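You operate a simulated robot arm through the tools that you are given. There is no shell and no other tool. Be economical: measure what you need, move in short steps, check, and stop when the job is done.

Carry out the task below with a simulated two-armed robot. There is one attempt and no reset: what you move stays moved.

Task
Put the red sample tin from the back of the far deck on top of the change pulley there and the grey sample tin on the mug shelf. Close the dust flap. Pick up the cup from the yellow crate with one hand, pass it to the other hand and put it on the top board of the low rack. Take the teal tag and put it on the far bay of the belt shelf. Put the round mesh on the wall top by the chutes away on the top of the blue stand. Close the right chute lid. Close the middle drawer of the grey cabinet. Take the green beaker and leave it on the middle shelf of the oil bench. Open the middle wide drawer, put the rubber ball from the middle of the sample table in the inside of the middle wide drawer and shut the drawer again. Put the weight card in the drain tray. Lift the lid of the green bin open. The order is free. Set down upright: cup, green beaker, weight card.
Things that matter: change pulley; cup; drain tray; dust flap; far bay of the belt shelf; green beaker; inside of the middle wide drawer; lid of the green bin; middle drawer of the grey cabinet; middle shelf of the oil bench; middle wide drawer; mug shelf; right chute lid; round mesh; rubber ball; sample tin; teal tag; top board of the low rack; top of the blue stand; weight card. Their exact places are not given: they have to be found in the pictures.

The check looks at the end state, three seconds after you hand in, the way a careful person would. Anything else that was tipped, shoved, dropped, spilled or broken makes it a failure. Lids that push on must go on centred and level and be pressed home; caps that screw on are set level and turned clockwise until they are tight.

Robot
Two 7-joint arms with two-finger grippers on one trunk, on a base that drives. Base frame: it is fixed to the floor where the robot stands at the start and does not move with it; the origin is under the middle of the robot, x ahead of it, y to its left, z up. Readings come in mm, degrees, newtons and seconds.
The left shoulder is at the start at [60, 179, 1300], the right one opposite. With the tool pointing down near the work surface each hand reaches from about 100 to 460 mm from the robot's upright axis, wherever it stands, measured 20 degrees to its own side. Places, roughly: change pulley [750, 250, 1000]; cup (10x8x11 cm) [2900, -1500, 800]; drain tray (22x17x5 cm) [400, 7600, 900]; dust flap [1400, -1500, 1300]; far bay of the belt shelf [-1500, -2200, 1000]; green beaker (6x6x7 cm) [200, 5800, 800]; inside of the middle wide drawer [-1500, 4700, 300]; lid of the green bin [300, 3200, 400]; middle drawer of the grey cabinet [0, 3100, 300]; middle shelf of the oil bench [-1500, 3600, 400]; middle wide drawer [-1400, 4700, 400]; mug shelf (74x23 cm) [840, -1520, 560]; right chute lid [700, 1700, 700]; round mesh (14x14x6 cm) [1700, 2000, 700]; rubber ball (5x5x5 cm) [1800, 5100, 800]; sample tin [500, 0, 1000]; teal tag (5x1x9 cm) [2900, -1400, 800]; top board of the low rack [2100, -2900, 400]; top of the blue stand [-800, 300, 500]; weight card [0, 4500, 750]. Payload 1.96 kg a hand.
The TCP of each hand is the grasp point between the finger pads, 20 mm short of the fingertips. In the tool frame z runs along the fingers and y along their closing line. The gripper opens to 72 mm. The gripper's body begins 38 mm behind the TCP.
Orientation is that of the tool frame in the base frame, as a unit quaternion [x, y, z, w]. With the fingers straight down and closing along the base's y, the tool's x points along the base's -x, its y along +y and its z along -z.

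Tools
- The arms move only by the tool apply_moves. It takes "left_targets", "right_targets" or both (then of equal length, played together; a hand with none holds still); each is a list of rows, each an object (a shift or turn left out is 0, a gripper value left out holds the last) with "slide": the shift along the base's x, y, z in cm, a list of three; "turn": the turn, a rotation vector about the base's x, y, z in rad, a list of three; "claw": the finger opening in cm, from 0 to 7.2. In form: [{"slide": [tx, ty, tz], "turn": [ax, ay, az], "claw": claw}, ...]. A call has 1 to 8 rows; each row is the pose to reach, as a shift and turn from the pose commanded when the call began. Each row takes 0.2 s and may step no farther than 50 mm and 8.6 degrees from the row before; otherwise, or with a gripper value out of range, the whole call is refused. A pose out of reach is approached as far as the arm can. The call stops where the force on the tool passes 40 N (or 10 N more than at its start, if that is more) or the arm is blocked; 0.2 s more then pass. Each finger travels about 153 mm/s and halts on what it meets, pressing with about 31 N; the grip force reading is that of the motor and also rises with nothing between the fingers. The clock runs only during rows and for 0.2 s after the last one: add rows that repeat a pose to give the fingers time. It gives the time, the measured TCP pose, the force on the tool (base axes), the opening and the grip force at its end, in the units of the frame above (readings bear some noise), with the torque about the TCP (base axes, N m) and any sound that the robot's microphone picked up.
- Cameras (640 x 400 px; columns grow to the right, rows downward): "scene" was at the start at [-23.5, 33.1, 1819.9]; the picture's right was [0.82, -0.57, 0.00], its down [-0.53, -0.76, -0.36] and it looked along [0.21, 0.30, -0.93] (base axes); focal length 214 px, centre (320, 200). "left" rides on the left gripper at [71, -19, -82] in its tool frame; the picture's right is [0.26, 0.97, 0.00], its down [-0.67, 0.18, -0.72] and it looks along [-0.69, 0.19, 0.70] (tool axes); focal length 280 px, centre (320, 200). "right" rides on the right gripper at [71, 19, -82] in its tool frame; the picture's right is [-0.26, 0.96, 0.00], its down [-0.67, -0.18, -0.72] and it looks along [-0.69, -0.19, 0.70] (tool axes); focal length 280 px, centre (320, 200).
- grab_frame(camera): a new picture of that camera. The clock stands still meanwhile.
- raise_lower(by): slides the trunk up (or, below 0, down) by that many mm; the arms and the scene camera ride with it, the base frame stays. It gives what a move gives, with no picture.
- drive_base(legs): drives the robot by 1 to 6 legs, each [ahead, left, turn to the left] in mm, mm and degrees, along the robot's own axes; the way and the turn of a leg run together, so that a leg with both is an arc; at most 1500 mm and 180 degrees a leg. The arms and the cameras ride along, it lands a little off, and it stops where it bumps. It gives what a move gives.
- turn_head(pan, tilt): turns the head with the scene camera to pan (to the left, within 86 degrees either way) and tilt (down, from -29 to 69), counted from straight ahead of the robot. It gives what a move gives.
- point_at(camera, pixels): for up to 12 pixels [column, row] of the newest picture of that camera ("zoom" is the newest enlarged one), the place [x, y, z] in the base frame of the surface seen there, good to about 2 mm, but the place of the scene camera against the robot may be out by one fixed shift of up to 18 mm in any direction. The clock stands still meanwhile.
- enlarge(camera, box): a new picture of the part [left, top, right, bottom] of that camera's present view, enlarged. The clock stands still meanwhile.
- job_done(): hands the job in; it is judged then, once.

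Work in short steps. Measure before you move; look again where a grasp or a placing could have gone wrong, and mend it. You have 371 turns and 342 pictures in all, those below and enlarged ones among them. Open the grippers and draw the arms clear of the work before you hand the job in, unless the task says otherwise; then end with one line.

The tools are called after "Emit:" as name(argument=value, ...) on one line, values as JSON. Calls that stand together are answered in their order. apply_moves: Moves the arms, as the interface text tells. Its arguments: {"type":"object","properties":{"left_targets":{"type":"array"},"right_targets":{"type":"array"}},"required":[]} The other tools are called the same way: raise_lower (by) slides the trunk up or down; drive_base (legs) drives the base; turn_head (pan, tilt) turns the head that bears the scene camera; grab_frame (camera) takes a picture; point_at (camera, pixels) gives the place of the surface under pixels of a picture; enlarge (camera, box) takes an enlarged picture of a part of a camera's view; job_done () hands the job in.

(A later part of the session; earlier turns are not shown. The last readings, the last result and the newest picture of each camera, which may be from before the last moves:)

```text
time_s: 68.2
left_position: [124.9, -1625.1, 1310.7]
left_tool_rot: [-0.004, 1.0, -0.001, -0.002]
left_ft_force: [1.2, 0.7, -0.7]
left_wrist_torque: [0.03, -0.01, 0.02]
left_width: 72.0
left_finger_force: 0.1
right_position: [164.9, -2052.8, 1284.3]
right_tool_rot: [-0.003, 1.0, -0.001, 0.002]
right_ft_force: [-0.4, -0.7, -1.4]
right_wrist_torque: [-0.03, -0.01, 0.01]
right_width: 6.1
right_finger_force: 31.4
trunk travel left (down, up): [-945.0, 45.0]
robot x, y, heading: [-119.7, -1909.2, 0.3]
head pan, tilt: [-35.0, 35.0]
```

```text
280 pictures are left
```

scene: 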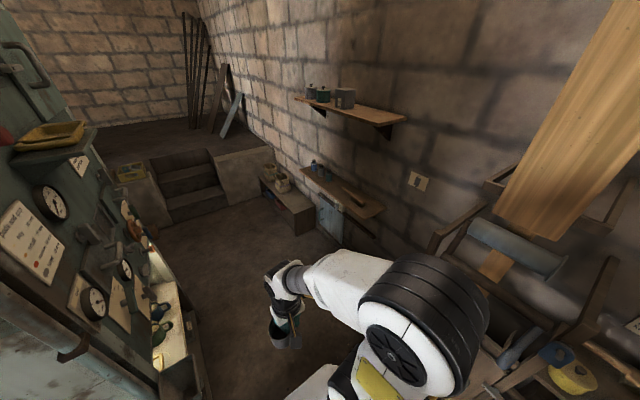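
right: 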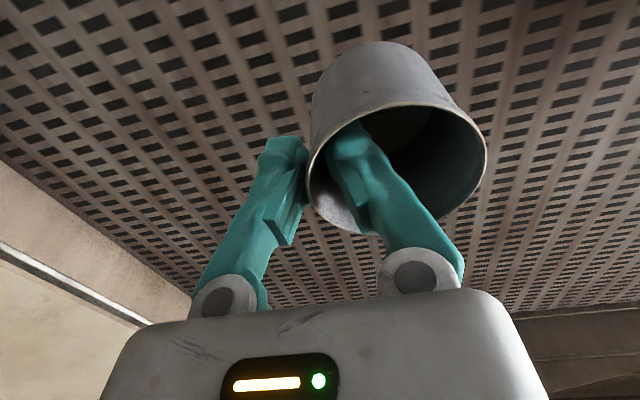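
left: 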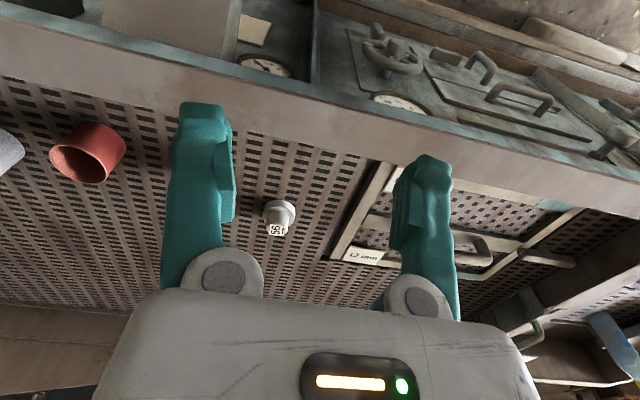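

I see the mug shelf along the machine's side. Drive ahead 950 and then turn left 90° to face it.

Emit:
drive_base(legs=[[960, -40, 0], [0, 0, 90]])

Emit:
turn_head(pan=0, tilt=45)

Emit:
grab_frame(camera="scene")

```text
time_s: 70.4
left_position: [356.7, -1630.7, 1308.5]
left_tool_rot: [-0.009, 1.0, -0.005, -0.011]
left_ft_force: [-10.7, 1.9, 4.2]
left_wrist_torque: [-0.16, -1.16, 0.01]
left_width: 71.8
left_finger_force: 0.0
right_position: [405.8, -2059.3, 1284.6]
right_tool_rot: [-0.004, 1.0, -0.003, 0.005]
right_ft_force: [0.5, -0.4, 0.0]
right_wrist_torque: [-0.03, 0.03, 0.04]
right_width: 5.9
right_finger_force: 31.1
trunk travel left (down, up): [-945.0, 45.0]
robot x, y, heading: [122.6, -1917.0, 0.7]
head pan, tilt: [-35.0, 35.0]
stopped in leg 1: the force on the tool passed its limit at 224 N (the readings are from after the stop); the commanded pose is now the measured one
```

```text
time_s: 71.4
left_position: [357.5, -1632.0, 1309.1]
left_tool_rot: [-0.007, 1.0, -0.004, -0.01]
left_ft_force: [-13.2, 1.2, -2.2]
left_wrist_torque: [-0.15, -1.13, -0.05]
left_width: 72.0
left_finger_force: 0.3
right_position: [405.8, -2059.3, 1284.7]
right_tool_rot: [-0.006, 1.0, -0.002, 0.004]
right_ft_force: [0.8, -0.3, -0.7]
right_wrist_torque: [0.0, -0.03, -0.01]
right_width: 6.1
right_finger_force: 31.0
trunk travel left (down, up): [-945.0, 45.0]
robot x, y, heading: [123.8, -1914.8, 0.5]
head pan, tilt: [0.0, 45.0]
```

```text
279 pictures are left
```

scene: 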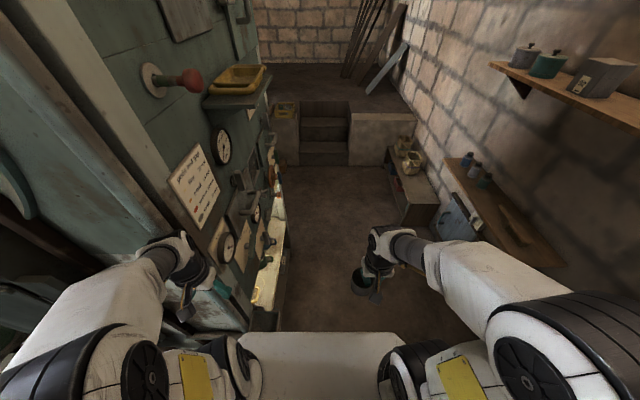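

The left hand bumped the machine side. I back off, tuck the left hand inward, and shift right.

Emit:
drive_base(legs=[[-100, 0, 0], [0, -230, 0]])

Emit:
apply_moves(left_targets=[{"slide": [1, -3, 0]}, {"slide": [2, -6, 0]}, {"slide": [3, -9, 0]}, {"slide": [4, -12, 0]}, {"slide": [5, -15, 0]}])

Emit:
point_at(camera="scene", pixels=[[270, 250], [265, 290], [280, 320], [275, 200], [330, 300], [500, 180], [430, 215], [235, 90], [140, 140], [360, 250]])

```text
time_s: 73.8
left_position: [264.2, -1859.5, 1307.1]
left_tool_rot: [-0.007, 1.0, -0.005, -0.011]
left_ft_force: [0.1, 1.1, -0.1]
left_wrist_torque: [0.0, 0.01, -0.04]
left_width: 72.1
left_finger_force: 0.1
right_position: [311.5, -2287.2, 1283.3]
right_tool_rot: [-0.004, 1.0, -0.003, 0.002]
right_ft_force: [-0.8, 0.3, -0.5]
right_wrist_torque: [0.0, -0.01, -0.02]
right_width: 6.4
right_finger_force: 30.9
trunk travel left (down, up): [-945.0, 45.0]
robot x, y, heading: [23.8, -2145.8, 0.2]
head pan, tilt: [0.0, 45.0]
```

```text
time_s: 75.0
left_position: [314.6, -2013.2, 1307.7]
left_tool_rot: [-0.007, 1.0, -0.004, -0.011]
left_ft_force: [0.3, 0.9, 0.4]
left_wrist_torque: [0.03, 0.01, 0.01]
left_width: 71.9
left_finger_force: 0.1
left hand out of reach, approached as far as the arm can: row 1, 2
right_position: [312.2, -2289.4, 1283.3]
right_tool_rot: [-0.004, 1.0, -0.002, 0.002]
right_ft_force: [0.0, 0.5, -0.6]
right_wrist_torque: [-0.02, 0.01, -0.02]
right_width: 5.8
right_finger_force: 31.2
trunk travel left (down, up): [-945.0, 45.0]
robot x, y, heading: [25.3, -2148.2, 0.6]
head pan, tilt: [0.0, 45.0]
```

```text
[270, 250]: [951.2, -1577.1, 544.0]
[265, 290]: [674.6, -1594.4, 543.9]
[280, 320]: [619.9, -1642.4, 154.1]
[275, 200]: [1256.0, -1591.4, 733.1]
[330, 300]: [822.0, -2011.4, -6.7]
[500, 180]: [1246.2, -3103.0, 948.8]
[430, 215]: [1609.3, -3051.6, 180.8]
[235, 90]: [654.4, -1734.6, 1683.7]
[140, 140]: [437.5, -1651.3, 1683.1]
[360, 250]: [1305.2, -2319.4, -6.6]
```

Shelf at z≈545, y≈-1590, x 650–1000. Drive ahead 800 and turn left to face it.

Emit:
drive_base(legs=[[800, 0, 0], [0, 0, 90]])

Emit:
turn_head(pan=0, tilt=55)

Emit:
grab_frame(camera="scene")

```text
time_s: 83.2
left_position: [690.3, -1852.2, 1308.3]
left_tool_rot: [0.711, -0.703, 0.011, 0.005]
left_ft_force: [-0.4, -0.2, -0.7]
left_wrist_torque: [0.01, 0.0, 0.0]
left_width: 72.2
left_finger_force: 0.0
right_position: [965.6, -1855.7, 1284.0]
right_tool_rot: [0.709, -0.705, -0.001, -0.004]
right_ft_force: [1.2, -0.4, -1.1]
right_wrist_torque: [-0.01, -0.01, 0.03]
right_width: 5.8
right_finger_force: 31.1
trunk travel left (down, up): [-945.0, 45.0]
robot x, y, heading: [825.0, -2140.6, 90.3]
head pan, tilt: [0.0, 45.0]
```

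```text
time_s: 83.9
left_position: [689.5, -1852.9, 1307.2]
left_tool_rot: [0.711, -0.703, 0.012, 0.005]
left_ft_force: [-0.3, 0.1, -0.1]
left_wrist_torque: [0.02, 0.02, -0.03]
left_width: 72.0
left_finger_force: 0.0
right_position: [965.4, -1856.0, 1284.0]
right_tool_rot: [0.709, -0.705, 0.0, -0.004]
right_ft_force: [0.9, 0.0, -0.2]
right_wrist_torque: [0.01, -0.03, -0.04]
right_width: 5.9
right_finger_force: 31.1
trunk travel left (down, up): [-945.0, 45.0]
robot x, y, heading: [823.1, -2143.7, 90.5]
head pan, tilt: [0.0, 55.0]
```

```text
278 pictures are left
```

scene: 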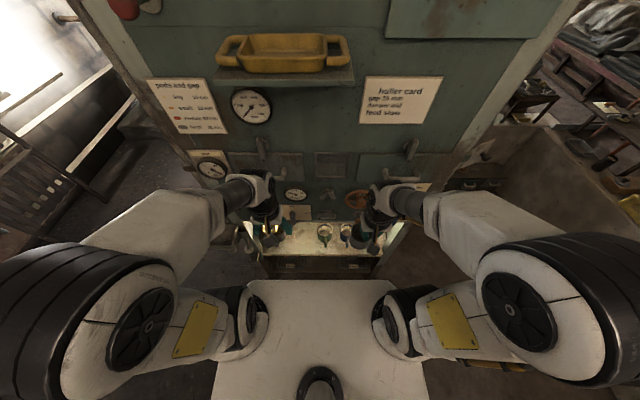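

Emit:
enlarge(camera="scene", box=[190, 140, 450, 300])

Emit:
point_at(camera="zoom", pixels=[[170, 240], [320, 240], [330, 260], [330, 215], [400, 240], [500, 235], [225, 230], [330, 272], [530, 215], [440, 250], [250, 260]])

```text
2.46 times, centred on (320, 220) of scene
```

zoom: 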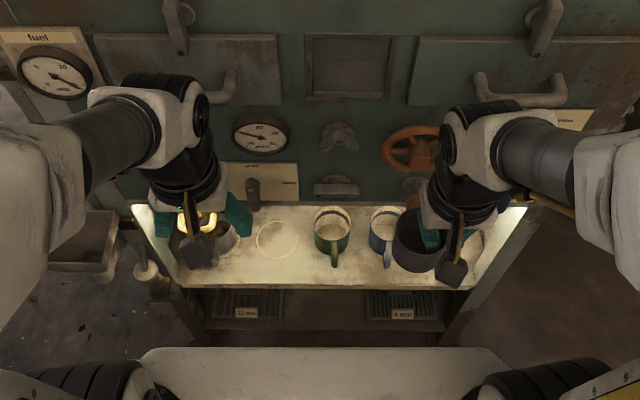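

```text
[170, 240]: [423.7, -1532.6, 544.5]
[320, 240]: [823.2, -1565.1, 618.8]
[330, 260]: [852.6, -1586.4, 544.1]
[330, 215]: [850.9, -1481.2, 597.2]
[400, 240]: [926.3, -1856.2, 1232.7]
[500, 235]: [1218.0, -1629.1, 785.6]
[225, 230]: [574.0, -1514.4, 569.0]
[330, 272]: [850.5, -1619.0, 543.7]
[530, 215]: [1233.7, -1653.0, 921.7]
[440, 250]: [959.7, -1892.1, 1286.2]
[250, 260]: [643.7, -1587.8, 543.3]
```

A free spot (ring stain) lies on the shelf left of the green mug. I drive 150 ahead, 150 left, and lower the trunk.

Emit:
drive_base(legs=[[150, 150, 0]])

Emit:
raise_lower(by=-500)

Emit:
grab_frame(camera="scene")

Emit:
grab_frame(camera="right")

```text
time_s: 85.5
left_position: [541.7, -1708.3, 1309.7]
left_tool_rot: [0.712, -0.702, 0.01, 0.005]
left_ft_force: [0.1, 0.1, 0.0]
left_wrist_torque: [0.01, 0.02, 0.02]
left_width: 71.9
left_finger_force: 0.1
right_position: [817.0, -1710.3, 1283.1]
right_tool_rot: [0.71, -0.704, -0.002, -0.003]
right_ft_force: [0.3, 0.0, -0.9]
right_wrist_torque: [0.01, -0.02, 0.0]
right_width: 5.9
right_finger_force: 31.1
trunk travel left (down, up): [-945.0, 45.0]
robot x, y, heading: [673.8, -1990.5, 90.7]
head pan, tilt: [0.0, 55.0]
```

```text
refused: -500 is not a number from -400 to 400
```

```text
276 pictures are left
```

scene: 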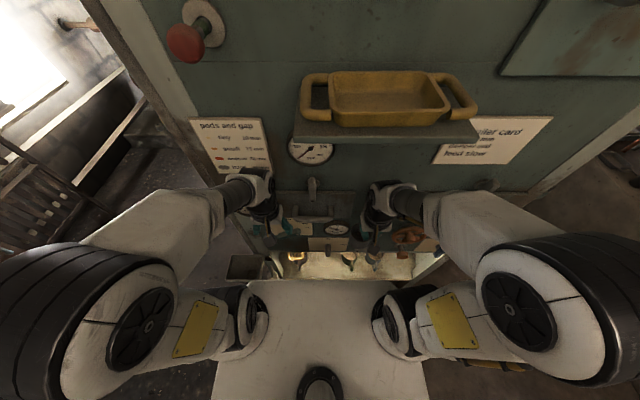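

```text
275 pictures are left
```

right: 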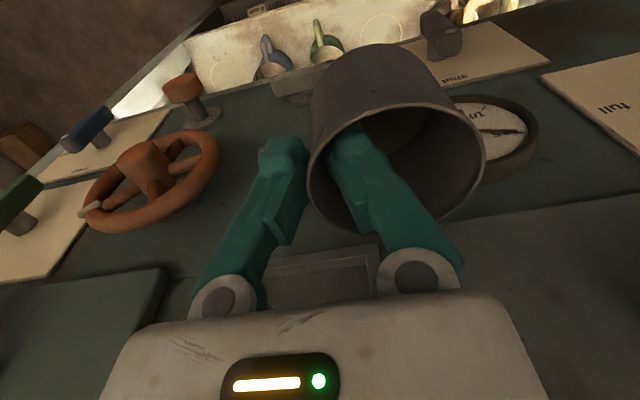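

Knobs and a handwheel protrude. I measure them and the shelf from the wrist camera.

Emit:
point_at(camera="right", pixels=[[150, 150], [183, 85], [300, 80], [435, 40], [270, 50], [320, 40], [370, 32], [430, 30], [490, 120], [220, 70], [60, 140], [290, 270]])

```text
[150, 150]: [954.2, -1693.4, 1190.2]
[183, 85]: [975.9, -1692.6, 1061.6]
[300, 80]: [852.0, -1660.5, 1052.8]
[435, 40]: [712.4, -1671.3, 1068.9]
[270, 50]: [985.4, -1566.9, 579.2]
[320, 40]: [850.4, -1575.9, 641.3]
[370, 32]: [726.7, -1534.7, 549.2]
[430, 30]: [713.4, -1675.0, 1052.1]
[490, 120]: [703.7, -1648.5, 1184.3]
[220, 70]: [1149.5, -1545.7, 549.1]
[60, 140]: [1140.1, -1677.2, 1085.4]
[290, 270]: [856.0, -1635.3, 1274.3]
```

The control panel overhangs the shelf (down to z≈1040, knobs to y≈-1693). I back off 130 mm and lower the trunk 650 so the arm goes in underneath.

Emit:
drive_base(legs=[[-130, 0, 0]])

Emit:
raise_lower(by=-400)

Emit:
raise_lower(by=-230)

Emit:
grab_frame(camera="scene")

Emit:
grab_frame(camera="right")

```text
time_s: 86.8
left_position: [540.2, -1834.4, 1307.1]
left_tool_rot: [0.71, -0.704, 0.012, 0.006]
left_ft_force: [0.2, -0.4, 0.5]
left_wrist_torque: [-0.02, 0.01, 0.0]
left_width: 72.0
left_finger_force: 0.0
right_position: [816.8, -1837.4, 1283.5]
right_tool_rot: [0.709, -0.705, 0.0, -0.003]
right_ft_force: [-0.4, 0.2, -1.1]
right_wrist_torque: [-0.01, 0.0, -0.01]
right_width: 6.1
right_finger_force: 31.2
trunk travel left (down, up): [-945.0, 45.0]
robot x, y, heading: [674.4, -2126.1, 90.8]
head pan, tilt: [0.0, 55.0]
```

```text
time_s: 90.7
left_position: [540.8, -1837.6, 908.0]
left_tool_rot: [0.711, -0.703, 0.011, 0.005]
left_ft_force: [0.2, -0.9, -0.1]
left_wrist_torque: [-0.02, -0.02, -0.01]
left_width: 72.0
left_finger_force: 0.0
right_position: [816.9, -1838.2, 883.9]
right_tool_rot: [0.71, -0.705, -0.001, -0.002]
right_ft_force: [0.8, 0.1, -0.7]
right_wrist_torque: [0.02, 0.0, -0.05]
right_width: 5.9
right_finger_force: 31.4
trunk travel left (down, up): [-545.0, 445.0]
robot x, y, heading: [680.2, -2124.9, 90.5]
head pan, tilt: [0.0, 55.0]
```

```text
time_s: 93.1
left_position: [539.7, -1835.8, 678.2]
left_tool_rot: [0.711, -0.703, 0.011, 0.005]
left_ft_force: [1.2, 0.2, 0.0]
left_wrist_torque: [-0.02, 0.01, 0.01]
left_width: 71.9
left_finger_force: 0.2
right_position: [816.0, -1839.9, 653.2]
right_tool_rot: [0.709, -0.705, -0.001, -0.004]
right_ft_force: [0.2, 0.1, 0.5]
right_wrist_torque: [-0.01, -0.01, 0.02]
right_width: 5.9
right_finger_force: 30.7
trunk travel left (down, up): [-315.0, 675.0]
robot x, y, heading: [673.7, -2125.4, 90.3]
head pan, tilt: [0.0, 55.0]
```

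```text
274 pictures are left
```

scene: 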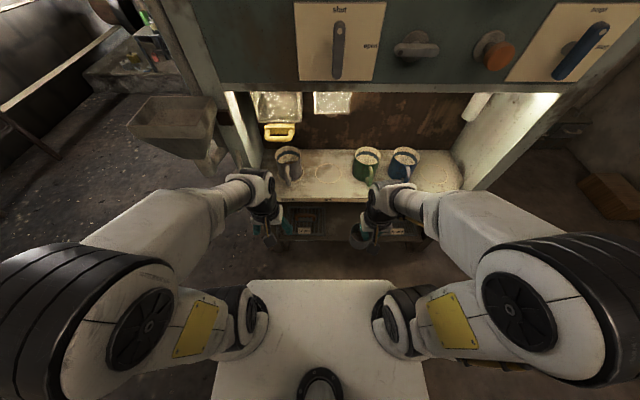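

```text
273 pictures are left
```

right: 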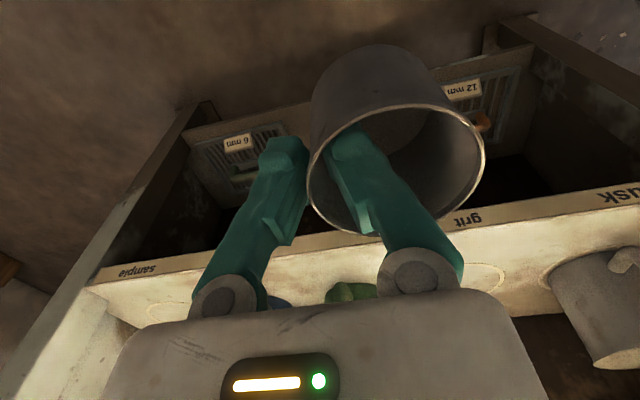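

Emit:
enlarge(camera="scene", box=[240, 90, 480, 240])

Emit:
point_at(camera="zoom", pixels=[[210, 235], [215, 255], [300, 190], [155, 230], [310, 230], [250, 286], [250, 270], [500, 270], [260, 220], [560, 230], [60, 5], [300, 0]])

```text
2.67 times, centred on (360, 165) of scene
```

zoom: 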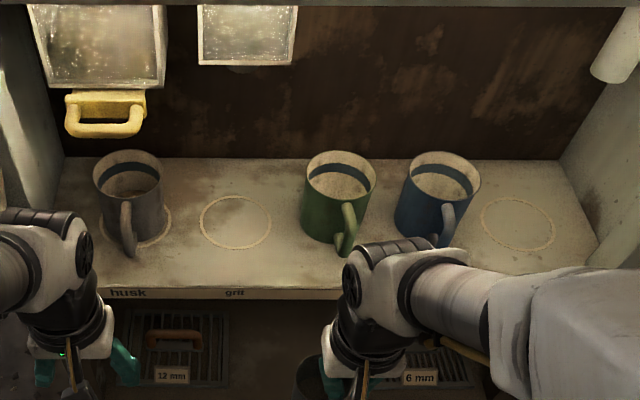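

```text
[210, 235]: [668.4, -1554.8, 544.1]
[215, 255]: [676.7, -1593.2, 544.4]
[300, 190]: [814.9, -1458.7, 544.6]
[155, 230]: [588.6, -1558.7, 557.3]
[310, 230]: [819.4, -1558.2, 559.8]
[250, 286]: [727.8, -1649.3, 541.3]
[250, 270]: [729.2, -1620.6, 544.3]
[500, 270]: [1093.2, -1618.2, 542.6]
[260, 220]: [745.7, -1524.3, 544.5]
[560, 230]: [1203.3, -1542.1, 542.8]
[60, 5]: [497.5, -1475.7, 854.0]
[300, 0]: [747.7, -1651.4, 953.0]
```

Emit:
point_at(camera="scene", pixels=[[380, 190], [405, 185], [405, 195], [430, 200], [470, 210], [530, 240], [560, 280], [385, 225], [600, 300]])

Emit:
apply_moves(right_targets=[{"slide": [-4, 0, 0]}, {"slide": [-7.6, 1, 0]}, {"slide": [-7.6, 4, 0]}])

Emit:
grab_frame(camera="scene")

```text
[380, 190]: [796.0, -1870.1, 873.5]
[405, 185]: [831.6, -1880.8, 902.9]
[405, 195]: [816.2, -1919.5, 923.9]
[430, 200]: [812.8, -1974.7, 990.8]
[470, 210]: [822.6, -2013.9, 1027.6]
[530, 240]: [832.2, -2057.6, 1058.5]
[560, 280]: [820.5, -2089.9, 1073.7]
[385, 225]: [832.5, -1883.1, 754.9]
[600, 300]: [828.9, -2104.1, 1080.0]
```

```text
time_s: 93.9
left_position: [540.2, -1836.5, 678.2]
left_tool_rot: [0.711, -0.703, 0.011, 0.006]
left_ft_force: [0.4, -0.8, -0.3]
left_wrist_torque: [-0.01, -0.02, 0.01]
left_width: 72.0
left_finger_force: 0.0
right_position: [741.4, -1799.0, 654.5]
right_tool_rot: [0.709, -0.705, -0.001, -0.002]
right_ft_force: [-0.4, 0.4, -0.3]
right_wrist_torque: [0.0, -0.01, 0.01]
right_width: 5.9
right_finger_force: 31.3
trunk travel left (down, up): [-315.0, 675.0]
robot x, y, heading: [674.8, -2125.0, 90.6]
head pan, tilt: [0.0, 55.0]
```

```text
271 pictures are left
```

scene: 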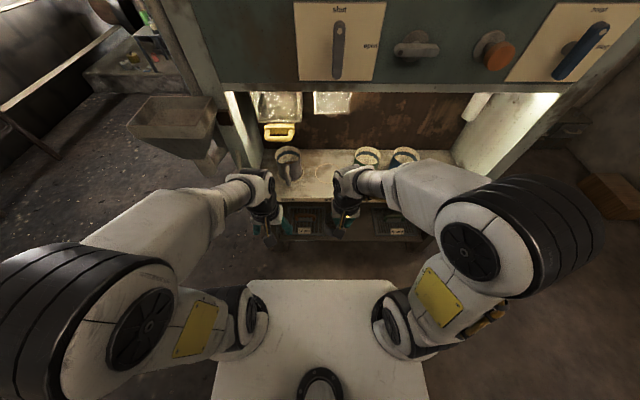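

The arm will fit underneath. I drive ahead 130, then extend the right hand to the free spot.

Emit:
drive_base(legs=[[130, 0, 0]])

Emit:
apply_moves(right_targets=[{"slide": [0, 2, -2]}, {"slide": [0, 4, -2.5]}, {"slide": [0, 6, -3]}, {"slide": [0, 8.5, -3]}])

Emit:
grab_frame(camera="right")

Emit:
enlarge(camera="scene", box=[240, 90, 480, 240])

```text
time_s: 95.2
left_position: [538.0, -1704.3, 676.6]
left_tool_rot: [0.711, -0.703, 0.011, 0.005]
left_ft_force: [-0.4, 1.0, 0.6]
left_wrist_torque: [0.01, 0.02, 0.02]
left_width: 72.1
left_finger_force: 0.1
right_position: [739.7, -1669.5, 653.8]
right_tool_rot: [0.709, -0.705, 0.0, -0.003]
right_ft_force: [1.0, 1.0, -0.5]
right_wrist_torque: [-0.02, -0.03, -0.01]
right_width: 6.0
right_finger_force: 30.4
trunk travel left (down, up): [-315.0, 675.0]
robot x, y, heading: [672.8, -1994.4, 90.5]
head pan, tilt: [0.0, 55.0]
```

```text
time_s: 96.2
left_position: [540.3, -1705.8, 677.0]
left_tool_rot: [0.711, -0.703, 0.011, 0.005]
left_ft_force: [0.1, 0.6, 0.0]
left_wrist_torque: [0.02, -0.01, -0.01]
left_width: 72.0
left_finger_force: 0.1
right_position: [739.8, -1582.6, 623.2]
right_tool_rot: [0.709, -0.705, 0.0, -0.003]
right_ft_force: [-1.2, -0.5, -0.5]
right_wrist_torque: [0.02, -0.01, 0.0]
right_width: 5.8
right_finger_force: 31.2
trunk travel left (down, up): [-315.0, 675.0]
robot x, y, heading: [671.1, -1993.4, 90.6]
head pan, tilt: [0.0, 55.0]
```

```text
270 pictures are left
```

right: 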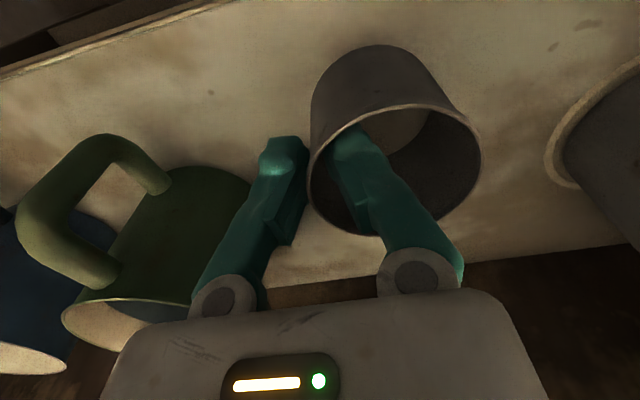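

```text
2.67 times, centred on (360, 165) of scene
```

zoom: 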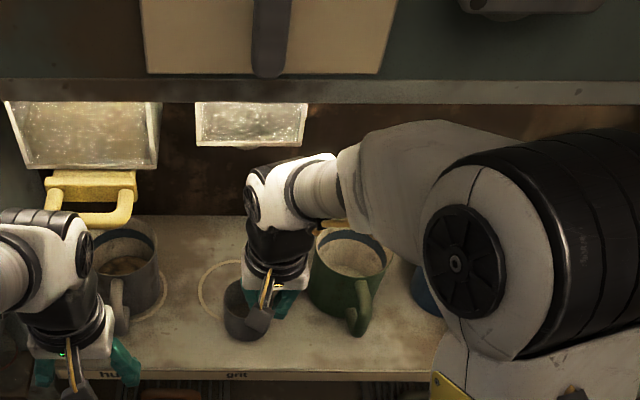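

Tin is over a clear patch of shelf. Lower ~22 mm.

Emit:
apply_moves(right_targets=[{"slide": [0, 0, -1]}, {"slide": [0, 0, -1.6]}, {"slide": [0, 0, -2.0]}, {"slide": [0, 0, -2.3]}])

```text
time_s: 97.2
left_position: [540.7, -1706.2, 679.4]
left_tool_rot: [0.711, -0.703, 0.01, 0.005]
left_ft_force: [0.2, -0.1, 0.8]
left_wrist_torque: [-0.02, 0.01, -0.01]
left_width: 72.2
left_finger_force: 0.1
right_position: [739.7, -1583.8, 601.3]
right_tool_rot: [0.709, -0.706, 0.0, -0.003]
right_ft_force: [-0.2, -0.9, -0.1]
right_wrist_torque: [-0.03, -0.02, -0.01]
right_width: 5.9
right_finger_force: 30.3
trunk travel left (down, up): [-315.0, 675.0]
robot x, y, heading: [671.5, -1993.7, 90.6]
head pan, tilt: [0.0, 55.0]
```

Emit:
apply_moves(right_targets=[{"slide": [0, 0, -0.2]}, {"slide": [0, 0, -0.4]}, {"slide": [0, 0, -0.5]}])

```text
time_s: 98.0
left_position: [540.5, -1707.5, 680.3]
left_tool_rot: [0.711, -0.703, 0.011, 0.004]
left_ft_force: [-0.3, -0.2, 0.2]
left_wrist_torque: [-0.01, -0.02, 0.02]
left_width: 72.0
left_finger_force: 0.0
right_position: [741.2, -1585.4, 597.8]
right_tool_rot: [0.709, -0.705, -0.003, -0.005]
right_ft_force: [7.3, -0.3, 30.2]
right_wrist_torque: [-0.02, 0.09, 0.05]
right_width: 6.3
right_finger_force: 30.9
trunk travel left (down, up): [-315.0, 675.0]
robot x, y, heading: [674.9, -1997.0, 90.7]
head pan, tilt: [0.0, 55.0]
```

Contact made (30 N). Ease 1 mm, open and rise.

Emit:
apply_moves(right_targets=[{"slide": [0, 0, 0.2]}, {"slide": [0, 0, 0.2], "claw": 1.2}, {"slide": [0, 0, 0.2], "claw": 2.4}, {"slide": [0, 0, 0.2], "claw": 2.4}, {"slide": [0, 0, 2.0]}, {"slide": [0, 0, 4.5]}, {"slide": [0, -2, 6.5]}, {"slide": [0, -6, 6.5]}])

Emit:
grab_frame(camera="right")

```text
time_s: 99.8
left_position: [539.6, -1705.4, 678.6]
left_tool_rot: [0.71, -0.704, 0.01, 0.004]
left_ft_force: [0.9, -0.1, 0.2]
left_wrist_torque: [0.0, -0.01, 0.0]
left_width: 72.2
left_finger_force: 0.1
right_position: [741.0, -1644.7, 660.6]
right_tool_rot: [0.709, -0.706, -0.001, -0.003]
right_ft_force: [0.1, -0.2, 0.3]
right_wrist_torque: [0.01, 0.03, -0.04]
right_width: 24.1
right_finger_force: 0.0
trunk travel left (down, up): [-315.0, 675.0]
robot x, y, heading: [679.2, -1991.9, 90.6]
head pan, tilt: [0.0, 55.0]
```

```text
268 pictures are left
```

right: 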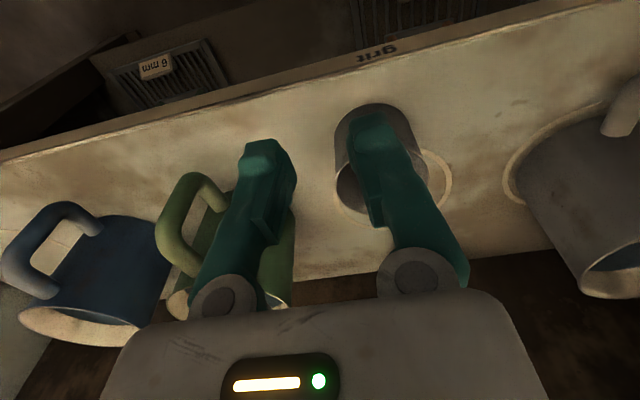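

Grey tin stands on the shelf. Next the dust flap: back off, raise trunk, drive toward x≈1400 and look.

Emit:
drive_base(legs=[[-180, 0, 0], [0, -600, 0]])

Emit:
raise_lower(by=400)

Emit:
turn_head(pan=0, tilt=25)

Emit:
grab_frame(camera="scene")

```text
time_s: 104.2
left_position: [1139.6, -1880.6, 678.0]
left_tool_rot: [0.711, -0.704, 0.01, 0.005]
left_ft_force: [-0.2, 0.5, -0.3]
left_wrist_torque: [-0.01, 0.02, 0.02]
left_width: 72.1
left_finger_force: 0.0
right_position: [1340.9, -1820.3, 659.8]
right_tool_rot: [0.709, -0.705, 0.0, -0.003]
right_ft_force: [0.4, -0.1, -0.2]
right_wrist_torque: [-0.02, -0.02, 0.0]
right_width: 24.0
right_finger_force: 0.1
trunk travel left (down, up): [-315.0, 675.0]
robot x, y, heading: [1273.4, -2169.5, 90.9]
head pan, tilt: [0.0, 55.0]
```

```text
time_s: 108.1
left_position: [1140.4, -1881.0, 1077.6]
left_tool_rot: [0.71, -0.704, 0.011, 0.005]
left_ft_force: [-0.7, 0.0, -1.0]
left_wrist_torque: [-0.03, 0.02, -0.02]
left_width: 72.0
left_finger_force: 0.2
right_position: [1341.1, -1819.1, 1059.1]
right_tool_rot: [0.709, -0.706, -0.001, -0.004]
right_ft_force: [0.2, -0.3, 0.6]
right_wrist_torque: [0.0, 0.0, -0.04]
right_width: 24.1
right_finger_force: 0.1
trunk travel left (down, up): [-715.0, 275.0]
robot x, y, heading: [1272.8, -2172.3, 90.4]
head pan, tilt: [0.0, 55.0]
```

```text
time_s: 109.0
left_position: [1139.4, -1881.2, 1078.0]
left_tool_rot: [0.71, -0.704, 0.011, 0.005]
left_ft_force: [0.0, -0.5, 0.7]
left_wrist_torque: [0.03, 0.01, 0.03]
left_width: 71.9
left_finger_force: 0.1
right_position: [1340.8, -1819.6, 1061.0]
right_tool_rot: [0.708, -0.706, -0.001, -0.003]
right_ft_force: [0.5, 0.5, -0.8]
right_wrist_torque: [0.06, 0.02, 0.0]
right_width: 24.1
right_finger_force: 0.0
trunk travel left (down, up): [-715.0, 275.0]
robot x, y, heading: [1273.1, -2171.2, 90.3]
head pan, tilt: [0.0, 25.0]
```

```text
267 pictures are left
```

scene: 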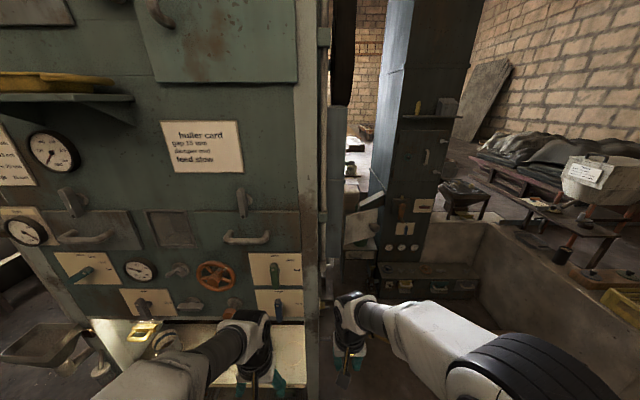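

Emit:
enlarge(camera="scene", box=[300, 130, 500, 255])

Emit:
point_at(camera="zoom", pixels=[[190, 270], [210, 220], [240, 300], [180, 340], [330, 240], [340, 290], [410, 80], [330, 340], [120, 280], [230, 350]])

```text
3.20 times, centred on (400, 192) of scene
```

zoom: 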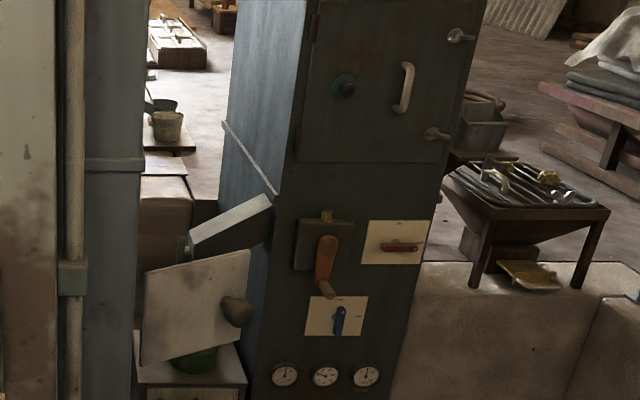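

```text
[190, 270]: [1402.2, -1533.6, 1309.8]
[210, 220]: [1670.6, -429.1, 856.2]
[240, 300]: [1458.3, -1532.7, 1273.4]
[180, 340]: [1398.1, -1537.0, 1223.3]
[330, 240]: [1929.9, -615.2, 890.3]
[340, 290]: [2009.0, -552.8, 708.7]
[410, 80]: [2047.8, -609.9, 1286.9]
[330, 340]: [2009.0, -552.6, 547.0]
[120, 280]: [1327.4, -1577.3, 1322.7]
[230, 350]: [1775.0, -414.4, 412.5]
```

The tilted panel with a round knob near (1400,-1535,1300) is the dust flap. I drive 200 right and look closer.

Emit:
drive_base(legs=[[0, -200, 0]])

Emit:
turn_head(pan=5, tilt=25)

Emit:
enlarge(camera="scene", box=[240, 100, 480, 250])

```text
time_s: 110.6
left_position: [1339.3, -1879.1, 1077.3]
left_tool_rot: [0.71, -0.704, 0.011, 0.005]
left_ft_force: [0.2, -0.3, -0.3]
left_wrist_torque: [0.0, 0.04, -0.02]
left_width: 72.1
left_finger_force: 0.1
right_position: [1539.4, -1817.7, 1060.7]
right_tool_rot: [0.709, -0.705, -0.001, -0.003]
right_ft_force: [0.5, 0.4, 0.6]
right_wrist_torque: [0.01, 0.0, -0.01]
right_width: 24.1
right_finger_force: 0.0
trunk travel left (down, up): [-715.0, 275.0]
robot x, y, heading: [1475.2, -2165.5, 90.5]
head pan, tilt: [0.0, 25.0]
```

```text
time_s: 111.3
left_position: [1340.0, -1879.2, 1077.6]
left_tool_rot: [0.711, -0.703, 0.01, 0.006]
left_ft_force: [-0.3, -0.1, 0.0]
left_wrist_torque: [-0.03, 0.0, -0.01]
left_width: 71.8
left_finger_force: 0.1
right_position: [1540.2, -1818.5, 1059.4]
right_tool_rot: [0.709, -0.705, 0.0, -0.003]
right_ft_force: [0.2, 0.0, -0.5]
right_wrist_torque: [-0.02, -0.04, 0.03]
right_width: 24.2
right_finger_force: 0.1
trunk travel left (down, up): [-715.0, 275.0]
robot x, y, heading: [1473.4, -2169.8, 90.3]
head pan, tilt: [5.0, 25.0]
```

```text
2.67 times, centred on (360, 175) of scene
```

zoom: 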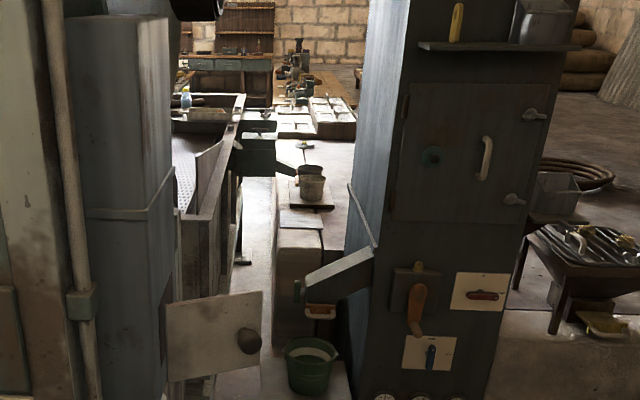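

The flap is hinged at its left edge on the duct, swung out toward +x; it must swing back (+y, then −x) onto the duct's side. I raise the trunk, move to a better stance and measure.

Emit:
raise_lower(by=275)

Emit:
drive_base(legs=[[120, -130, 0]])

Emit:
turn_head(pan=20, tilt=40)

Emit:
grab_frame(camera="scene")

```text
time_s: 114.1
left_position: [1339.0, -1878.0, 1352.8]
left_tool_rot: [0.71, -0.704, 0.012, 0.005]
left_ft_force: [-0.1, -0.2, 0.4]
left_wrist_torque: [0.01, 0.0, -0.03]
left_width: 71.9
left_finger_force: 0.0
right_position: [1540.1, -1819.2, 1335.5]
right_tool_rot: [0.71, -0.705, -0.001, -0.003]
right_ft_force: [-0.3, 0.0, 0.4]
right_wrist_torque: [0.03, 0.0, -0.04]
right_width: 24.3
right_finger_force: 0.1
trunk travel left (down, up): [-990.0, 0.0]
robot x, y, heading: [1474.6, -2167.0, 90.7]
head pan, tilt: [5.0, 25.0]
```

```text
time_s: 115.6
left_position: [1465.0, -1761.4, 1353.5]
left_tool_rot: [0.71, -0.704, 0.011, 0.003]
left_ft_force: [1.2, -0.1, -0.8]
left_wrist_torque: [0.0, -0.01, -0.03]
left_width: 72.0
left_finger_force: 0.1
right_position: [1667.1, -1700.8, 1337.0]
right_tool_rot: [0.709, -0.705, -0.001, -0.005]
right_ft_force: [0.9, -0.7, -0.1]
right_wrist_torque: [0.01, -0.01, 0.03]
right_width: 24.3
right_finger_force: 0.1
trunk travel left (down, up): [-990.0, 0.0]
robot x, y, heading: [1603.0, -2047.8, 90.4]
head pan, tilt: [5.0, 25.0]
```

```text
time_s: 116.3
left_position: [1469.2, -1758.6, 1352.8]
left_tool_rot: [0.71, -0.704, 0.011, 0.005]
left_ft_force: [-0.7, 0.3, -0.1]
left_wrist_torque: [0.01, 0.02, 0.01]
left_width: 71.9
left_finger_force: 0.0
right_position: [1669.5, -1697.3, 1336.1]
right_tool_rot: [0.708, -0.706, -0.002, -0.002]
right_ft_force: [0.5, 0.2, 0.8]
right_wrist_torque: [-0.01, 0.03, 0.01]
right_width: 23.9
right_finger_force: 0.1
trunk travel left (down, up): [-990.0, 0.0]
robot x, y, heading: [1602.3, -2049.4, 90.3]
head pan, tilt: [20.0, 40.0]
```

```text
264 pictures are left
```

scene: 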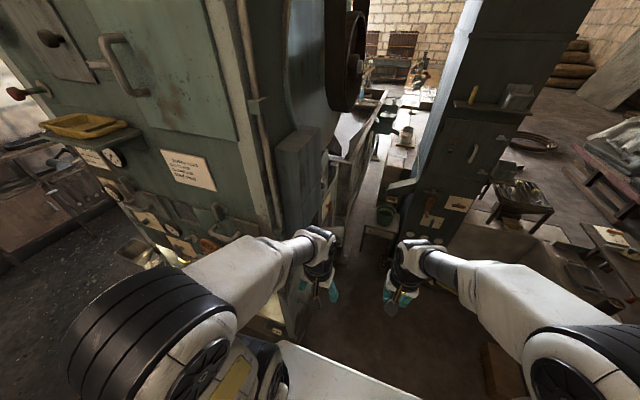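

Emit:
enlarge(camera="scene", box=[260, 110, 400, 198])

Emit:
grab_frame(camera="left")

```text
4.55 times, centred on (330, 154) of scene
```

zoom: 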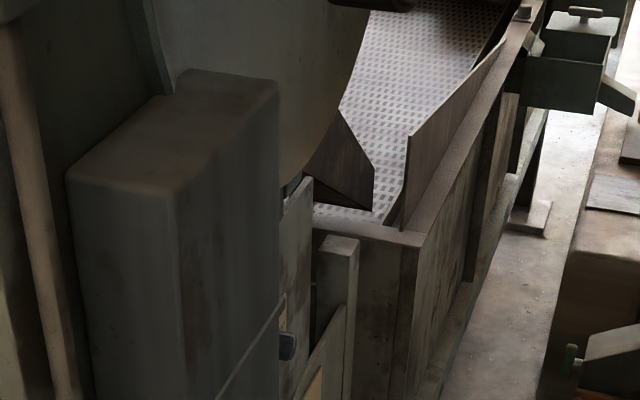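

```text
262 pictures are left
```

left: 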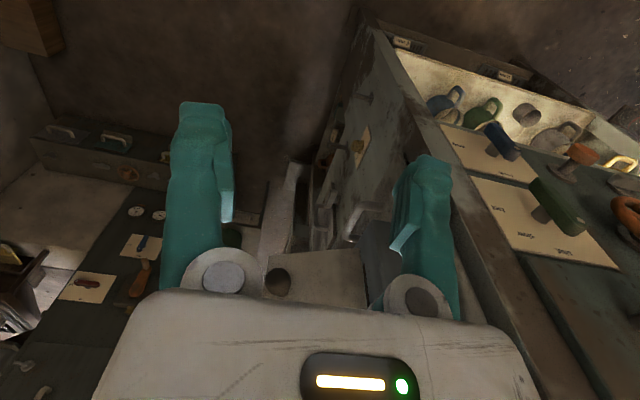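

Measure flap, knob and duct from the left wrist camera.

Emit:
point_at(camera="left", pixels=[[278, 283], [290, 262], [355, 252], [360, 300], [320, 290], [300, 258], [375, 240], [345, 215], [400, 150], [330, 240], [275, 260]])

Emit:
point_at(camera="zoom", pixels=[[290, 345], [270, 200], [110, 250], [230, 370], [180, 200], [280, 100]])

```text
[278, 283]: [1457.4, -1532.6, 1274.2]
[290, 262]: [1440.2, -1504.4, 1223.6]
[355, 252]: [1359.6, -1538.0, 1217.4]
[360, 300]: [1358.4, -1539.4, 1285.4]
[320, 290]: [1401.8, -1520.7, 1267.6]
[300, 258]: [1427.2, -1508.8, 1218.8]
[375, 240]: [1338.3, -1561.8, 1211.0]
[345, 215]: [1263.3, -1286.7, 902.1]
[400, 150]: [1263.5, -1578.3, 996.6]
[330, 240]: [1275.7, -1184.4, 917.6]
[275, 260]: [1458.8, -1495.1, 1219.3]
```

```text
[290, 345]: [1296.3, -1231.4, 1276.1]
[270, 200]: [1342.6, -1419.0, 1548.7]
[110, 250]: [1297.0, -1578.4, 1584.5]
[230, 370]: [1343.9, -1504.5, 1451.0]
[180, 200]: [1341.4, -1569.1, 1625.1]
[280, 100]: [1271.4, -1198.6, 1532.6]
```

The flap stands at ~23° open plane from hinge (1343,-1545). I shift the left hand aside to see its top edge.

Emit:
apply_moves(left_targets=[{"slide": [4, -1, 0], "claw": 0}, {"slide": [8, -2, 0], "claw": 0}, {"slide": [12, -2, 0]}])

Emit:
enlarge(camera="scene", box=[240, 160, 400, 260])

```text
time_s: 117.1
left_position: [1589.8, -1778.3, 1352.0]
left_tool_rot: [0.71, -0.704, 0.011, 0.006]
left_ft_force: [0.2, -0.2, -0.3]
left_wrist_torque: [-0.01, 0.02, 0.01]
left_width: 0.0
left_finger_force: 30.1
right_position: [1669.6, -1695.0, 1334.5]
right_tool_rot: [0.708, -0.706, -0.001, -0.002]
right_ft_force: [-0.3, 0.9, -0.5]
right_wrist_torque: [-0.02, 0.0, -0.05]
right_width: 24.0
right_finger_force: 0.0
trunk travel left (down, up): [-990.0, 0.0]
robot x, y, heading: [1601.6, -2044.7, 90.3]
head pan, tilt: [20.0, 40.0]
```

```text
4.00 times, centred on (320, 210) of scene
```

zoom: 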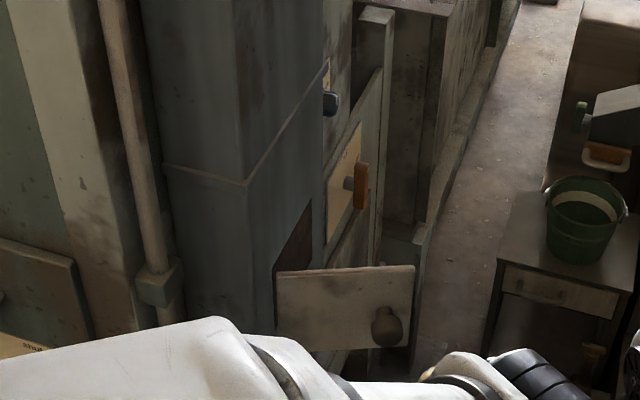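

Clear view: flap hinged at left, opening behind it. I measure corners.

Emit:
point_at(camera="zoom", pixels=[[278, 275], [410, 270], [405, 342], [284, 345], [388, 325], [295, 245], [308, 210], [275, 260], [345, 310], [340, 180]])

```text
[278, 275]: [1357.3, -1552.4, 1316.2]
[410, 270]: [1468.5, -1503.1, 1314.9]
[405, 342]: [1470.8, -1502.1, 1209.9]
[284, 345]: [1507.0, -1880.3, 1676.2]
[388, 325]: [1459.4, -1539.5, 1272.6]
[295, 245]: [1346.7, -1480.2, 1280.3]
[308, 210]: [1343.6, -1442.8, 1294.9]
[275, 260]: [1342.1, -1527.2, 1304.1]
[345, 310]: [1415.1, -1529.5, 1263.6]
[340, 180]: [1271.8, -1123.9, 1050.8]
```

Flap z 1212–1318, outer edge at (1470,-1503). I'll push it with the left closed fingers, tilted 45° toward −x. First tilt the hand, then drive ahead 200.

Emit:
apply_moves(left_targets=[{"turn": [0, 0.14, 0]}, {"turn": [0, 0.28, 0]}, {"turn": [0, 0.42, 0]}, {"turn": [0, 0.56, 0]}, {"turn": [0, 0.7, 0]}, {"turn": [0, 0.78, 0]}])

Emit:
drive_base(legs=[[200, 0, 0]])

Emit:
grab_frame(camera="scene")

```text
time_s: 118.4
left_position: [1574.1, -1767.8, 1356.9]
left_tool_rot: [-0.69, 0.698, 0.177, -0.064]
left_ft_force: [-1.9, -0.1, 0.2]
left_wrist_torque: [-0.01, -0.12, 0.02]
left_width: 0.0
left_finger_force: 29.3
left hand out of reach, approached as far as the arm can: row 2, 3, 4, 5, 6
right_position: [1674.9, -1696.7, 1337.5]
right_tool_rot: [0.709, -0.705, -0.002, -0.006]
right_ft_force: [2.4, -1.4, -0.2]
right_wrist_torque: [0.1, 0.17, 0.15]
right_width: 23.9
right_finger_force: 0.0
trunk travel left (down, up): [-990.0, 0.0]
robot x, y, heading: [1601.0, -2046.2, 90.3]
head pan, tilt: [20.0, 40.0]
stopped in row 6 (right hand): the force on the tool passed its limit at 58 N (the readings are from after the stop); the commanded pose is now the measured one
```

```text
time_s: 120.0
left_position: [1569.1, -1573.0, 1357.4]
left_tool_rot: [-0.691, 0.698, 0.176, -0.062]
left_ft_force: [-3.6, -0.7, -0.8]
left_wrist_torque: [0.02, -0.16, -0.08]
left_width: 0.0
left_finger_force: 29.9
right_position: [1670.8, -1500.6, 1336.0]
right_tool_rot: [0.71, -0.704, -0.002, -0.008]
right_ft_force: [3.1, 0.3, 0.2]
right_wrist_torque: [-0.03, 0.27, 0.25]
right_width: 24.0
right_finger_force: 0.1
trunk travel left (down, up): [-990.0, 0.0]
robot x, y, heading: [1601.3, -1847.3, 90.6]
head pan, tilt: [20.0, 40.0]
```

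```text
260 pictures are left
```

scene: 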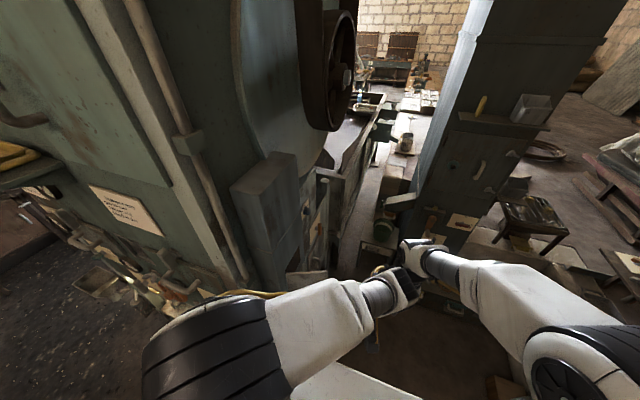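

The hands touched. Move the right hand away to the right, and the left hand left.

Emit:
apply_moves(right_targets=[{"slide": [4, 0, 0]}, {"slide": [8, -1, 0]}, {"slide": [12, -2, 0]}, {"slide": [15, -4, 0]}])

Emit:
apply_moves(left_targets=[{"slide": [-3, 0, -1], "turn": [0, 0.1, 0]}, {"slide": [-6, 0, -2], "turn": [0, 0.2, 0]}, {"slide": [-8, 0, -3], "turn": [0, 0.3, 0]}, {"slide": [-8, 0, -4], "turn": [0, 0.4, 0]}])

Emit:
grab_frame(camera="scene")

```text
time_s: 121.0
left_position: [1570.7, -1567.8, 1356.3]
left_tool_rot: [-0.692, 0.698, 0.176, -0.064]
left_ft_force: [0.8, -0.3, 0.3]
left_wrist_torque: [0.0, -0.01, 0.02]
left_width: 0.0
left_finger_force: 29.4
right_position: [1821.0, -1538.3, 1336.0]
right_tool_rot: [0.71, -0.704, -0.001, -0.006]
right_ft_force: [0.7, -0.7, -0.7]
right_wrist_torque: [-0.02, 0.01, -0.01]
right_width: 23.7
right_finger_force: 0.0
trunk travel left (down, up): [-990.0, 0.0]
robot x, y, heading: [1601.3, -1848.3, 90.4]
head pan, tilt: [20.0, 40.0]
```

```text
time_s: 122.0
left_position: [1482.5, -1567.1, 1311.1]
left_tool_rot: [-0.643, 0.672, 0.308, -0.2]
left_ft_force: [-0.4, 0.0, 0.5]
left_wrist_torque: [0.01, 0.02, 0.0]
left_width: 0.1
left_finger_force: 28.8
left hand out of reach, approached as far as the arm can: row 4
right_position: [1820.1, -1536.2, 1336.0]
right_tool_rot: [0.711, -0.704, -0.001, -0.006]
right_ft_force: [-0.8, 0.8, 0.1]
right_wrist_torque: [0.0, 0.0, 0.02]
right_width: 24.1
right_finger_force: 0.1
trunk travel left (down, up): [-990.0, 0.0]
robot x, y, heading: [1600.4, -1846.3, 90.6]
head pan, tilt: [20.0, 40.0]
```

```text
259 pictures are left
```

scene: 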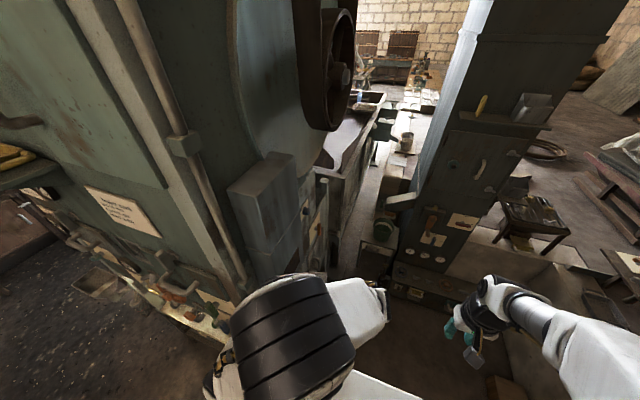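

Fingers now point down-left. Sweep the first part of the arc.

Emit:
apply_moves(left_targets=[{"slide": [-3.2, 0.4, -0.5]}, {"slide": [-4.2, 2.8, -0.5]}, {"slide": [-5.0, 4.2, -0.5]}, {"slide": [-5.6, 5.6, -0.5]}])

Emit:
enlarge(camera="scene", box=[220, 180, 380, 280])

Emit:
grab_frame(camera="left")

```text
time_s: 123.0
left_position: [1426.6, -1513.1, 1307.3]
left_tool_rot: [-0.643, 0.671, 0.31, -0.2]
left_ft_force: [1.2, -0.4, 0.4]
left_wrist_torque: [0.0, -0.01, -0.02]
left_width: 0.0
left_finger_force: 29.7
right_position: [1819.3, -1537.5, 1334.5]
right_tool_rot: [0.71, -0.704, 0.0, -0.007]
right_ft_force: [-0.1, -0.5, 0.5]
right_wrist_torque: [0.01, -0.01, 0.02]
right_width: 24.0
right_finger_force: 0.1
trunk travel left (down, up): [-990.0, 0.0]
robot x, y, heading: [1600.9, -1846.8, 90.3]
head pan, tilt: [20.0, 40.0]
```

```text
4.00 times, centred on (300, 230) of scene
```

zoom: 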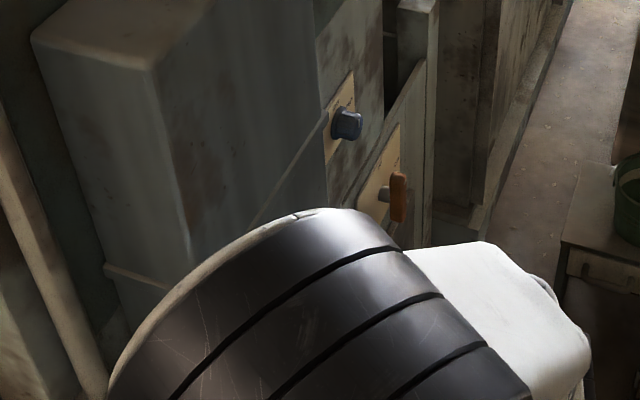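

```text
257 pictures are left
```

left: 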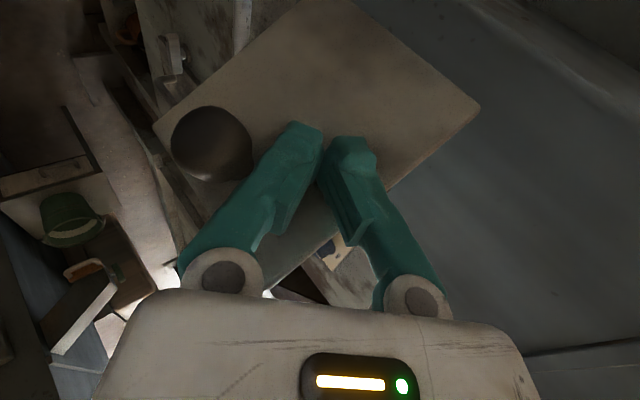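

The fingers are pushing the flap beside its knob. Continue the arc.

Emit:
apply_moves(left_targets=[{"slide": [-1.0, 1.2, 0]}, {"slide": [-2.0, 2.1, 0]}, {"slide": [-3.0, 2.7, 0]}, {"slide": [-3.9, 3.1, 0]}, {"slide": [-4.7, 3.3, 0]}, {"slide": [-5.4, 3.4, 0]}])

Emit:
grab_frame(camera="left")

```text
time_s: 124.4
left_position: [1372.4, -1480.4, 1308.9]
left_tool_rot: [-0.643, 0.672, 0.309, -0.201]
left_ft_force: [0.1, 0.8, 0.7]
left_wrist_torque: [0.0, 0.01, 0.01]
left_width: 0.0
left_finger_force: 29.4
right_position: [1820.0, -1537.6, 1335.8]
right_tool_rot: [0.71, -0.704, 0.0, -0.007]
right_ft_force: [0.0, 0.5, -0.2]
right_wrist_torque: [0.01, -0.02, -0.02]
right_width: 24.2
right_finger_force: 0.0
trunk travel left (down, up): [-990.0, 0.0]
robot x, y, heading: [1601.6, -1848.8, 90.4]
head pan, tilt: [20.0, 40.0]
```

```text
256 pictures are left
```

left: 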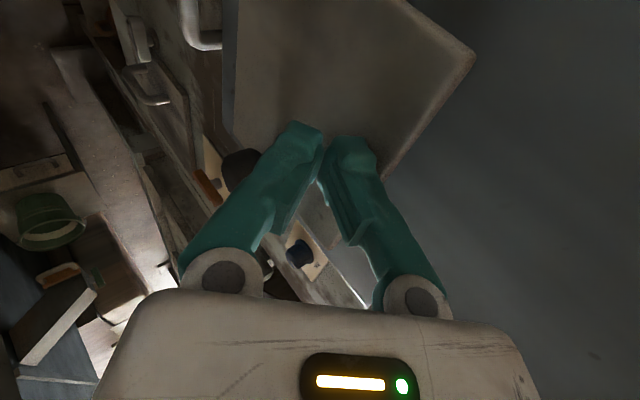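

Nearly shut. Press further toward −x until contact force.

Emit:
apply_moves(left_targets=[{"slide": [-0.4, 0.1, 0]}, {"slide": [-0.8, 0.2, 0]}, {"slide": [-1.2, 0.3, 0]}, {"slide": [-1.6, 0.3, 0]}, {"slide": [-2.0, 0.3, 0]}])

Emit:
grab_frame(camera="left")

```text
time_s: 125.4
left_position: [1370.2, -1479.8, 1310.8]
left_tool_rot: [-0.64, 0.676, 0.309, -0.195]
left_ft_force: [27.4, 0.9, -2.4]
left_wrist_torque: [0.04, -0.08, 0.14]
left_width: 0.0
left_finger_force: 29.3
left hand out of reach, approached as far as the arm can: row 1, 2, 3, 4
right_position: [1827.6, -1539.3, 1334.9]
right_tool_rot: [0.71, -0.704, -0.004, -0.005]
right_ft_force: [-0.6, -0.5, 0.5]
right_wrist_torque: [0.04, -0.02, -0.01]
right_width: 24.1
right_finger_force: 0.1
trunk travel left (down, up): [-990.0, 0.0]
robot x, y, heading: [1599.3, -1849.8, 90.3]
head pan, tilt: [20.0, 40.0]
stopped in row 4 (left hand): the force on the tool passed its limit at 42 N (the readings are from after the stop); the commanded pose is now the measured one
```

```text
255 pictures are left
```

left: 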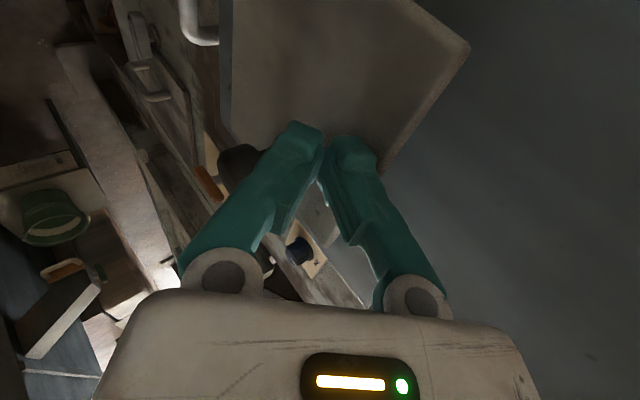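

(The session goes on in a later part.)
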